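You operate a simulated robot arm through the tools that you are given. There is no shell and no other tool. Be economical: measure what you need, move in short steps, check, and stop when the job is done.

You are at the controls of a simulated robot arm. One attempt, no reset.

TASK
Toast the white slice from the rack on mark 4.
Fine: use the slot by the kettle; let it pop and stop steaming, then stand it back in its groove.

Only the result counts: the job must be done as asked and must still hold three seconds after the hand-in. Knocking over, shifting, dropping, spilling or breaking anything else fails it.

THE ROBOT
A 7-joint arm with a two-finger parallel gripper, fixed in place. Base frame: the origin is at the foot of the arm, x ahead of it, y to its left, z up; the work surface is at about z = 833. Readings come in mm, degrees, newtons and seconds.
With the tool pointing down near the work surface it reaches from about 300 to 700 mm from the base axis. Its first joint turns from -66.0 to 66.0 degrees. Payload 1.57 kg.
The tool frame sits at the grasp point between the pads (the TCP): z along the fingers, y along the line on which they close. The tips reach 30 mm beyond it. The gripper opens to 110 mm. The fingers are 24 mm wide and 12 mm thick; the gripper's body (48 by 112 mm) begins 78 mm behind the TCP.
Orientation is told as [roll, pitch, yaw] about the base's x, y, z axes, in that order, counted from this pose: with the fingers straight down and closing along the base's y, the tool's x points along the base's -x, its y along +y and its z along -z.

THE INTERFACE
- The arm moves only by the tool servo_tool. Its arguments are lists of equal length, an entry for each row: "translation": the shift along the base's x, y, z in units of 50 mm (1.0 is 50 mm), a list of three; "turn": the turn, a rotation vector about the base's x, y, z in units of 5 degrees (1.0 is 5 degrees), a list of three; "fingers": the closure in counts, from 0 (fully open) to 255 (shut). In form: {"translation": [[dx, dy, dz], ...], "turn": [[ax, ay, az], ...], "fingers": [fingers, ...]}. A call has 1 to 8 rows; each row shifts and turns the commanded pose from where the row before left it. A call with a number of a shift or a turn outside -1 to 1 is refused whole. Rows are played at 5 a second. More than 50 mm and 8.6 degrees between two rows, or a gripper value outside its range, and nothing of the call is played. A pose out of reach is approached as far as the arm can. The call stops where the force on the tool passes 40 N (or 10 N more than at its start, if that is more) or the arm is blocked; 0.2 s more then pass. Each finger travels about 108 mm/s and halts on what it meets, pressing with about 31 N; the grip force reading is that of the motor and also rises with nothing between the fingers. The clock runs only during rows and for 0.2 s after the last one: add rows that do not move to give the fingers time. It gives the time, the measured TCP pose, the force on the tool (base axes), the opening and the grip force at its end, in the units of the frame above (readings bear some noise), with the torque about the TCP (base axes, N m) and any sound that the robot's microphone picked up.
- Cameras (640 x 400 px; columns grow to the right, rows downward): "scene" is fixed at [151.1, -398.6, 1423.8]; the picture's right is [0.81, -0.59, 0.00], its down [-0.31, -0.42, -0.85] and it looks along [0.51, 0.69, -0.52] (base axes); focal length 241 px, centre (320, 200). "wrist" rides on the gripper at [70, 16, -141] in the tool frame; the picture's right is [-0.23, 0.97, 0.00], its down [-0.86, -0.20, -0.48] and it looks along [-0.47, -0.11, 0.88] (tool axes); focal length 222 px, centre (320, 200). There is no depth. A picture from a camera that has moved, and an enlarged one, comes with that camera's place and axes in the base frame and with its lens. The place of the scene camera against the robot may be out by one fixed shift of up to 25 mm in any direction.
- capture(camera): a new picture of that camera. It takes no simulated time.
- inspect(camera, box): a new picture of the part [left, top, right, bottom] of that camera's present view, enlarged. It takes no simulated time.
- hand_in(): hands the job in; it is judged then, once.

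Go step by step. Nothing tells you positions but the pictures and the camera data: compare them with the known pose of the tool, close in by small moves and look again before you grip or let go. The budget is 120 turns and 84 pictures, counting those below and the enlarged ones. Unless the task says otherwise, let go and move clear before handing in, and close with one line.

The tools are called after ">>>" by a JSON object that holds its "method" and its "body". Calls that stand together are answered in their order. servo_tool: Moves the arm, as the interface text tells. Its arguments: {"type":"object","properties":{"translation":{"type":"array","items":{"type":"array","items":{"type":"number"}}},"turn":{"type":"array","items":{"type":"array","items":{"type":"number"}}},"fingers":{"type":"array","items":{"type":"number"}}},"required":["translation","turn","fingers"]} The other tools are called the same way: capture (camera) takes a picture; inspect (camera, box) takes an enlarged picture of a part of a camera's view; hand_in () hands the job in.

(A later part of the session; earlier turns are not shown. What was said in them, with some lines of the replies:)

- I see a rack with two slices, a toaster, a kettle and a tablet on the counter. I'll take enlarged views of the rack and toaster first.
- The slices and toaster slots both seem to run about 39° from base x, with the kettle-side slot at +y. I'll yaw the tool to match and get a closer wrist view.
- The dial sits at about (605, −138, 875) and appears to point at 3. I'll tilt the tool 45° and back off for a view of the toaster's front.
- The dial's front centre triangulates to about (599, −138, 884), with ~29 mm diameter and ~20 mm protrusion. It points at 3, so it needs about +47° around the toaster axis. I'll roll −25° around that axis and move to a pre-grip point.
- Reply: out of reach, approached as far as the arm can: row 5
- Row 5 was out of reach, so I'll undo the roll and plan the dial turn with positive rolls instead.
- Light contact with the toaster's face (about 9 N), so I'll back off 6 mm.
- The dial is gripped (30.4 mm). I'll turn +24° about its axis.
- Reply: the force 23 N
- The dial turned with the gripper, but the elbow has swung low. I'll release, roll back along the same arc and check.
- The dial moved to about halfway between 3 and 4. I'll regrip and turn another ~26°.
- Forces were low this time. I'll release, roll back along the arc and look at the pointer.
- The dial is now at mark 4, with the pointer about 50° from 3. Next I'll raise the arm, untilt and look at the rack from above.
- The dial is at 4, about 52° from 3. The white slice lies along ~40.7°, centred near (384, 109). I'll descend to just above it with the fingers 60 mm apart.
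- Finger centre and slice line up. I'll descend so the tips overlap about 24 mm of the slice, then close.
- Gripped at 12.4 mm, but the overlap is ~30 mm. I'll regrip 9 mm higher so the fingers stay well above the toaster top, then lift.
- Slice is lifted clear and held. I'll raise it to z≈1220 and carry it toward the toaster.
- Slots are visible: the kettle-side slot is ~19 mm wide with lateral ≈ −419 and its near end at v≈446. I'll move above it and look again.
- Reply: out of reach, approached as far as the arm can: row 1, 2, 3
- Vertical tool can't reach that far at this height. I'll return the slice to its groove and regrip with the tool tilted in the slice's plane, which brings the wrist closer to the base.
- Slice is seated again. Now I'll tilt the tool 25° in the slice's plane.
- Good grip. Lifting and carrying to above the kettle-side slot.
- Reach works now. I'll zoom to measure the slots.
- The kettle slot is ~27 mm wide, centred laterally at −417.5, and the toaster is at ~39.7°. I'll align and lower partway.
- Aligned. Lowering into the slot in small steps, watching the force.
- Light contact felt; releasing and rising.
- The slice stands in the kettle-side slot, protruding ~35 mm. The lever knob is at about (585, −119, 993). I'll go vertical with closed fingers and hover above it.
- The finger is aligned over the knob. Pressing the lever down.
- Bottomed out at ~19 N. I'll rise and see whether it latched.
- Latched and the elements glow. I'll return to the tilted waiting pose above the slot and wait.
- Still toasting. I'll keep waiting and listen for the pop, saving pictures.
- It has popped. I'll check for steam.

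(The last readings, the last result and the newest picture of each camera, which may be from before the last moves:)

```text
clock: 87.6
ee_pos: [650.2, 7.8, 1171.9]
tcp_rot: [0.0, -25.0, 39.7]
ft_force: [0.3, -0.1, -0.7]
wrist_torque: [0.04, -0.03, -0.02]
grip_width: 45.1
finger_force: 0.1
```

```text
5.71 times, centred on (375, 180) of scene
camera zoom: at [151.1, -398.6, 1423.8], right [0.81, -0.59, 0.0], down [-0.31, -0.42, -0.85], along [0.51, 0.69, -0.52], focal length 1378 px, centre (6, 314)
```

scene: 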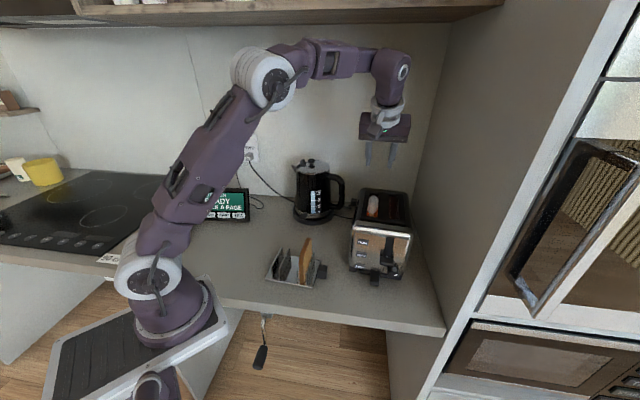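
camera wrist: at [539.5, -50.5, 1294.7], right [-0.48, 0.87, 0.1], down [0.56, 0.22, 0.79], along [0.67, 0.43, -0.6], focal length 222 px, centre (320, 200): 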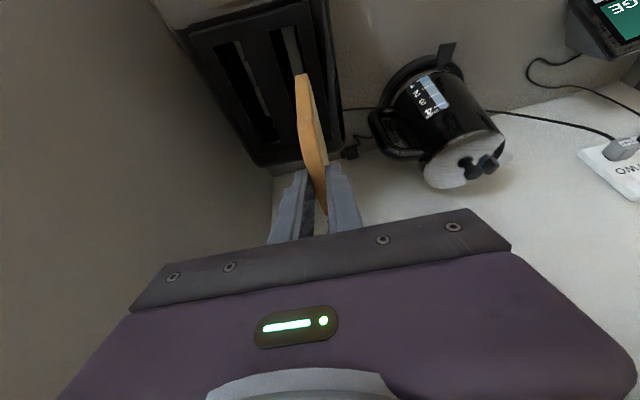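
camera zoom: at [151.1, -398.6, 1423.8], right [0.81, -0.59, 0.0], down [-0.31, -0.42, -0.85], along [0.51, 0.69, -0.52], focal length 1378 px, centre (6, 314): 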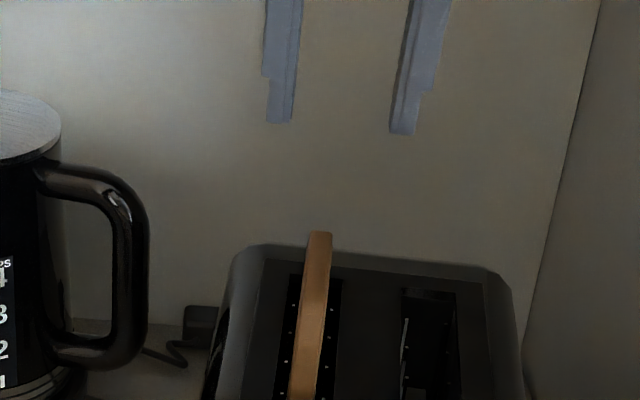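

No steam visible, but I'll wait a further ~9 s to be safe.

>>> {"method": "servo_tool", "body": {"translation": [[0, 0, 0], [0, 0, 0], [0, 0, 0], [0, 0, 0], [0, 0, 0], [0, 0, 0], [0, 0, 0], [0, 0, 0]], "turn": [[0, 0, 0], [0, 0, 0], [0, 0, 0], [0, 0, 0], [0, 0, 0], [0, 0, 0], [0, 0, 0], [0, 0, 0]], "fingers": [150, 150, 150, 150, 150, 150, 150, 150]}}

>>> {"method": "servo_tool", "body": {"translation": [[0, 0, 0], [0, 0, 0], [0, 0, 0], [0, 0, 0], [0, 0, 0], [0, 0, 0], [0, 0, 0], [0, 0, 0]], "turn": [[0, 0, 0], [0, 0, 0], [0, 0, 0], [0, 0, 0], [0, 0, 0], [0, 0, 0], [0, 0, 0], [0, 0, 0]], "fingers": [150, 150, 150, 150, 150, 150, 150, 150]}}

>>> {"method": "inspect", "body": {"camera": "wrist", "box": [190, 0, 410, 235]}}

>>> {"method": "servo_tool", "body": {"translation": [[0, 0, 0], [0, 0, 0], [0, 0, 0], [0, 0, 0], [0, 0, 0], [0, 0, 0], [0, 0, 0], [0, 0, 0]], "turn": [[0, 0, 0], [0, 0, 0], [0, 0, 0], [0, 0, 0], [0, 0, 0], [0, 0, 0], [0, 0, 0], [0, 0, 0]], "fingers": [150, 150, 150, 150, 150, 150, 150, 150]}}

>>> {"method": "servo_tool", "body": {"translation": [[0, 0, 0], [0, 0, 0], [0, 0, 0], [0, 0, 0], [0, 0, 0], [0, 0, 0], [0, 0, 0], [0, 0, 0]], "turn": [[0, 0, 0], [0, 0, 0], [0, 0, 0], [0, 0, 0], [0, 0, 0], [0, 0, 0], [0, 0, 0], [0, 0, 0]], "fingers": [150, 150, 150, 150, 150, 150, 150, 150]}}

>>> {"method": "servo_tool", "body": {"translation": [[0, 0, 0], [0, 0, 0], [0, 0, 0], [0, 0, 0], [0, 0, 0], [0, 0, 0], [0, 0, 0], [0, 0, 0]], "turn": [[0, 0, 0], [0, 0, 0], [0, 0, 0], [0, 0, 0], [0, 0, 0], [0, 0, 0], [0, 0, 0], [0, 0, 0]], "fingers": [150, 150, 150, 150, 150, 150, 150, 150]}}

```text
clock: 89.4
ee_pos: [650.2, 8.1, 1171.1]
tcp_rot: [0.0, -24.9, 39.7]
ft_force: [0.2, 0.4, -0.4]
wrist_torque: [0.01, -0.02, 0.01]
grip_width: 45.2
finger_force: 0.1
```

```text
clock: 91.2
ee_pos: [649.1, 7.2, 1172.1]
tcp_rot: [-0.1, -25.0, 39.7]
ft_force: [-0.1, 0.0, -0.5]
wrist_torque: [-0.04, 0.01, -0.04]
grip_width: 45.6
finger_force: 0.1
```

```text
1.70 times, centred on (300, 118) of wrist
camera zoom: at [545.2, -58.4, 1270.6], right [-0.46, 0.88, 0.1], down [0.57, 0.21, 0.8], along [0.68, 0.42, -0.6], focal length 378 px, centre (354, 340)
```

zoom: 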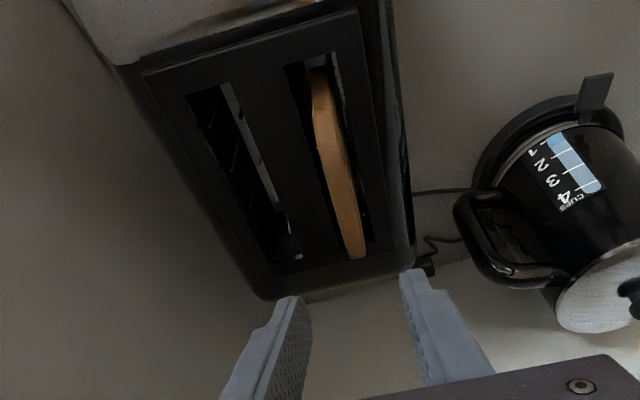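

```text
clock: 93.0
ee_pos: [650.0, 6.7, 1171.4]
tcp_rot: [0.0, -24.9, 39.7]
ft_force: [-0.5, 0.1, -0.1]
wrist_torque: [-0.05, 0.03, 0.01]
grip_width: 45.4
finger_force: 0.0
```

```text
clock: 94.8
ee_pos: [649.2, 6.4, 1171.2]
tcp_rot: [0.0, -25.0, 39.7]
ft_force: [-0.3, 0.9, 0.4]
wrist_torque: [-0.01, -0.01, -0.02]
grip_width: 45.2
finger_force: 0.1
```

```text
clock: 96.6
ee_pos: [649.7, 8.9, 1170.6]
tcp_rot: [0.0, -24.9, 39.7]
ft_force: [0.3, -0.2, 1.2]
wrist_torque: [0.0, -0.02, -0.01]
grip_width: 45.5
finger_force: 0.0
```

No steam and the slice is well placed. Descending to grip it again.

>>> {"method": "servo_tool", "body": {"translation": [[0, 0.03, -0.6], [0, 0, -0.6], [0, 0, -0.5], [0, 0, -0.42], [0, 0, 0]], "turn": [[0, 0, 0], [0, 0, 0], [0, 0, 0], [0, 0, 0], [0, 0, 0]], "fingers": [150, 150, 150, 150, 150]}}

>>> {"method": "inspect", "body": {"camera": "scene", "box": [340, 160, 420, 240]}}

```text
clock: 97.8
ee_pos: [647.1, 11.1, 1063.4]
tcp_rot: [0.0, -25.0, 39.9]
ft_force: [0.0, -0.2, -0.8]
wrist_torque: [0.01, 0.0, 0.01]
grip_width: 45.3
finger_force: 0.0
```

```text
5.00 times, centred on (380, 200) of scene
camera zoom: at [151.1, -398.6, 1423.8], right [0.81, -0.59, 0.0], down [-0.31, -0.42, -0.85], along [0.51, 0.69, -0.52], focal length 1205 px, centre (20, 200)
```

zoom: 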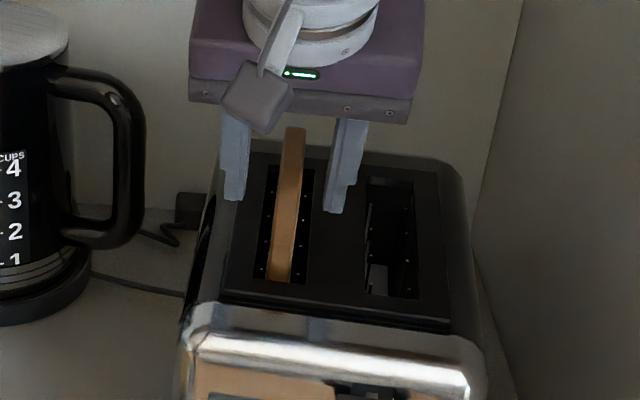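

>>> {"method": "servo_tool", "body": {"translation": [[0, 0, 0.2], [0, 0, 0], [0, 0, 0], [0, 0, 0], [0, 0, 0]], "turn": [[0, 0, 0], [0, 0, 0], [0, 0, 0], [0, 0, 0], [0, 0, 0]], "fingers": [150, 180, 215, 255, 255]}}

>>> {"method": "servo_tool", "body": {"translation": [[0, 0, 0.3], [0, 0, 0.5], [0, 0, 0.6], [0, 0, 0.6], [0, 0, 0.6], [0, 0, 0]], "turn": [[0, 0, 0], [0, 0, 0], [0, 0, 0], [0, 0, 0], [0, 0, 0], [0, 0, 0]], "fingers": [255, 255, 255, 255, 255, 255]}}

>>> {"method": "inspect", "body": {"camera": "scene", "box": [330, 100, 450, 290]}}

```text
clock: 99.0
ee_pos: [649.0, 9.6, 1074.8]
tcp_rot: [0.0, -25.0, 39.7]
ft_force: [0.4, -0.1, 1.5]
wrist_torque: [-0.01, 0.0, -0.02]
grip_width: 12.3
finger_force: 13.9
```

```text
clock: 100.4
ee_pos: [648.7, 7.7, 1204.4]
tcp_rot: [0.0, -25.0, 39.8]
ft_force: [0.1, 0.5, 0.4]
wrist_torque: [-0.01, 0.01, -0.04]
grip_width: 11.9
finger_force: 13.8
```

```text
2.11 times, centred on (390, 195) of scene
camera zoom: at [151.1, -398.6, 1423.8], right [0.81, -0.59, 0.0], down [-0.31, -0.42, -0.85], along [0.51, 0.69, -0.52], focal length 508 px, centre (173, 210)
```

zoom: 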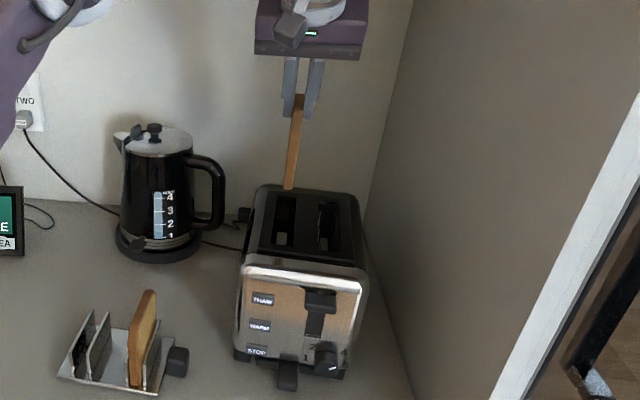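

Toast is out cleanly. Carrying it back above its groove.

>>> {"method": "servo_tool", "body": {"translation": [[-0.919, 0.322, 0], [-0.919, 0.322, 0], [-0.919, 0.322, 0], [-0.919, 0.322, 0], [-0.919, 0.322, 0], [-0.919, 0.322, 0], [0, 0, -0.8], [0, 0, 0]], "turn": [[0, 0, 0.2], [0, 0, 0], [0, 0, 0], [0, 0, 0], [0, 0, 0], [0, 0, 0], [0, 0, 0], [0, 0, 0]], "fingers": [255, 255, 255, 255, 255, 255, 255, 255]}}

>>> {"method": "servo_tool", "body": {"translation": [[0, 0, -0.9], [0, 0, -0.9], [0, 0, -0.6], [0, 0, 0]], "turn": [[0, 0, 0], [0, 0, 0], [0, 0, 0], [0, 0, 0]], "fingers": [255, 255, 255, 255]}}

>>> {"method": "inspect", "body": {"camera": "wrist", "box": [210, 0, 430, 230]}}

```text
clock: 102.2
ee_pos: [375.7, 108.4, 1166.0]
tcp_rot: [-0.1, -25.0, 40.8]
ft_force: [-0.3, -0.7, -1.3]
wrist_torque: [-0.04, 0.02, -0.01]
grip_width: 12.1
finger_force: 14.0
```

```text
clock: 103.2
ee_pos: [377.2, 110.7, 1045.1]
tcp_rot: [-0.1, -25.0, 40.8]
ft_force: [0.0, -0.3, -1.0]
wrist_torque: [-0.03, 0.03, 0.01]
grip_width: 12.0
finger_force: 13.7
```

```text
1.74 times, centred on (320, 115) of wrist
camera zoom: at [273.9, 41.7, 1144.1], right [-0.48, 0.87, 0.09], down [0.56, 0.22, 0.8], along [0.67, 0.43, -0.6], focal length 386 px, centre (320, 348)
```

zoom: 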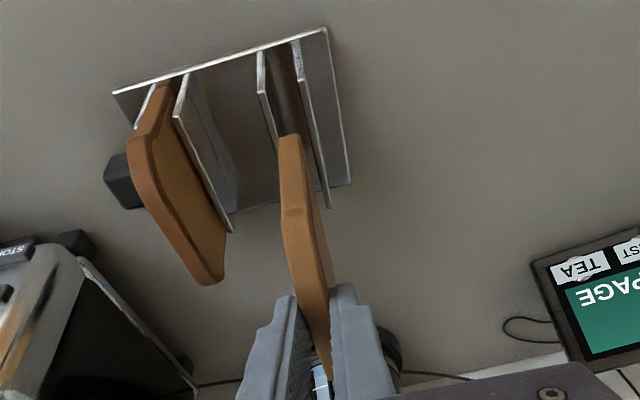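

Small correction along the groove, then lower to just at the wall tops and look.

>>> {"method": "servo_tool", "body": {"translation": [[-0.11, -0.088, 0], [0, 0, -0.5], [0, 0, -0.3], [0, 0, 0]], "turn": [[0, 0, 0], [0, 0, 0], [0, 0, 0], [0, 0, 0]], "fingers": [255, 255, 255, 255]}}

>>> {"method": "inspect", "body": {"camera": "wrist", "box": [230, 0, 390, 160]}}

>>> {"method": "inspect", "body": {"camera": "scene", "box": [245, 200, 335, 300]}}

```text
clock: 104.2
ee_pos: [369.6, 105.1, 1002.7]
tcp_rot: [0.1, -25.0, 40.6]
ft_force: [0.3, 0.4, -0.8]
wrist_torque: [0.0, 0.02, -0.01]
grip_width: 12.0
finger_force: 14.0
```

```text
2.50 times, centred on (310, 80) of wrist
camera zoom: at [264.9, 37.3, 1102.0], right [-0.48, 0.87, 0.1], down [0.56, 0.22, 0.79], along [0.67, 0.43, -0.6], focal length 555 px, centre (345, 500)
```

zoom: 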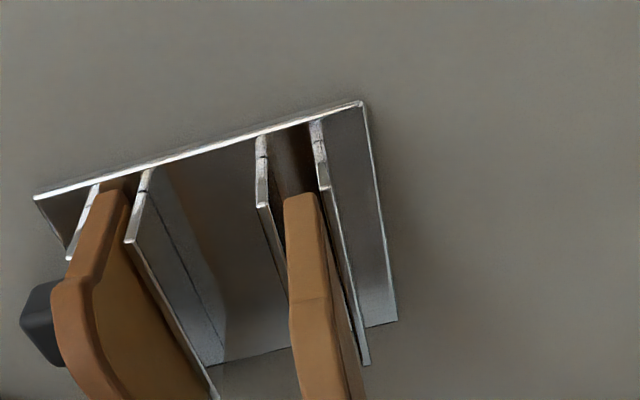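

```text
4.00 times, centred on (290, 250) of scene
camera zoom: at [151.1, -398.6, 1423.8], right [0.81, -0.59, 0.0], down [-0.31, -0.42, -0.85], along [0.51, 0.69, -0.52], focal length 964 px, centre (440, 0)
```

zoom: 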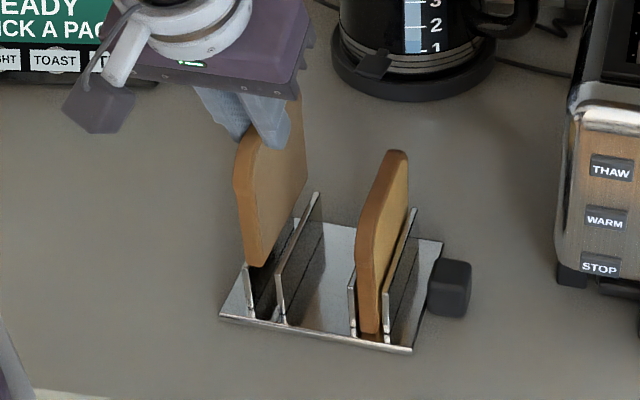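

Slice bottom is between the groove walls. A slight nudge, then lowering.

>>> {"method": "servo_tool", "body": {"translation": [[0.04, -0.005, 0], [0, 0, -0.25], [0, 0, -0.25], [0, 0, -0.2], [0, 0, 0]], "turn": [[0, 0, 0], [0, 0, 0], [0, 0, 0], [0, 0, 0], [0, 0, 0]], "fingers": [255, 255, 255, 255, 255]}}

>>> {"method": "inspect", "body": {"camera": "scene", "box": [245, 200, 335, 300]}}

```text
clock: 105.4
ee_pos: [371.4, 103.4, 968.6]
tcp_rot: [-0.1, -25.0, 40.8]
ft_force: [-0.4, 0.0, -1.1]
wrist_torque: [-0.04, 0.02, 0.03]
grip_width: 11.8
finger_force: 13.8
```

```text
4.00 times, centred on (290, 250) of scene
camera zoom: at [151.1, -398.6, 1423.8], right [0.81, -0.59, 0.0], down [-0.31, -0.42, -0.85], along [0.51, 0.69, -0.52], focal length 964 px, centre (440, 0)
```

zoom: 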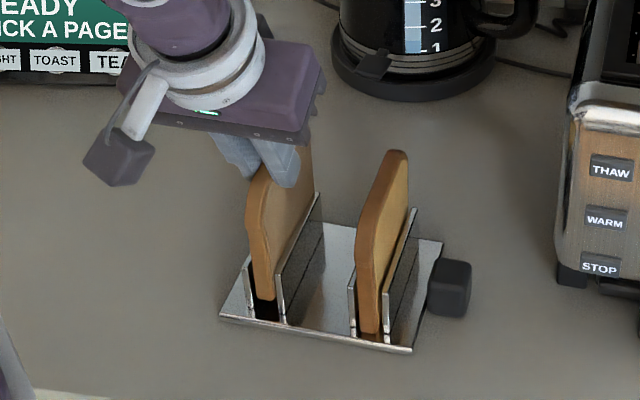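

>>> {"method": "servo_tool", "body": {"translation": [[0, 0, -0.12], [0, 0, -0.1], [0, 0, -0.06], [0, 0, 0]], "turn": [[0, 0, 0], [0, 0, 0], [0, 0, 0], [0, 0, 0]], "fingers": [255, 255, 255, 255]}}

```text
clock: 106.4
ee_pos: [371.1, 104.0, 955.2]
tcp_rot: [-0.1, -25.0, 40.9]
ft_force: [0.6, -0.2, 10.8]
wrist_torque: [0.13, -0.21, -0.01]
grip_width: 12.5
finger_force: 14.4
```

Seated (upward force ~11 N). I'll ease off, release and rise.

>>> {"method": "servo_tool", "body": {"translation": [[0, 0, 0.012], [0, 0, 0], [0, 0, 0], [0, 0, 0], [0, 0, 0.4], [0, 0, 0.8], [0, 0, 0.8]], "turn": [[0, 0, 0], [0, 0, 0], [0, 0, 0], [0, 0, 0], [0, 0, 0], [0, 0, 0], [0, 0, 0]], "fingers": [240, 210, 175, 145, 145, 145, 145]}}

>>> {"method": "inspect", "body": {"camera": "scene", "box": [245, 180, 425, 300]}}

```text
clock: 108.0
ee_pos: [370.8, 102.1, 1054.4]
tcp_rot: [0.0, -25.0, 40.8]
ft_force: [-0.5, 0.0, 0.4]
wrist_torque: [-0.01, 0.01, -0.01]
grip_width: 47.2
finger_force: 0.1
```

```text
3.33 times, centred on (335, 240) of scene
camera zoom: at [151.0, -398.6, 1423.8], right [0.81, -0.59, 0.0], down [-0.31, -0.42, -0.85], along [0.51, 0.69, -0.52], focal length 804 px, centre (270, 67)
```

zoom: 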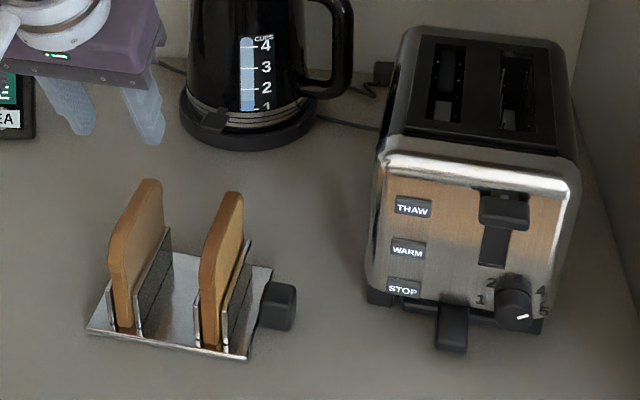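

>>> {"method": "servo_tool", "body": {"translation": [[0, 0, 0.9], [0, 0, 0.9], [0, 0, 0]], "turn": [[0, 0, 0], [0, 0, 0], [0, 0, 0]], "fingers": [145, 145, 145]}}

>>> {"method": "hand_in", "body": {}}

```text
clock: 108.8
ee_pos: [372.6, 104.2, 1144.4]
tcp_rot: [-0.2, -24.9, 40.8]
ft_force: [0.7, -0.2, -0.5]
wrist_torque: [-0.03, 0.0, -0.01]
grip_width: 47.4
finger_force: 0.0
```

```text
The job is handed in.
```

The white slice was toasted on mark 4 in the slot by the kettle, popped with no steam in view, and is back in its groove in the rack; while setting the dial I nudged the toaster back about 6 mm and left it there.
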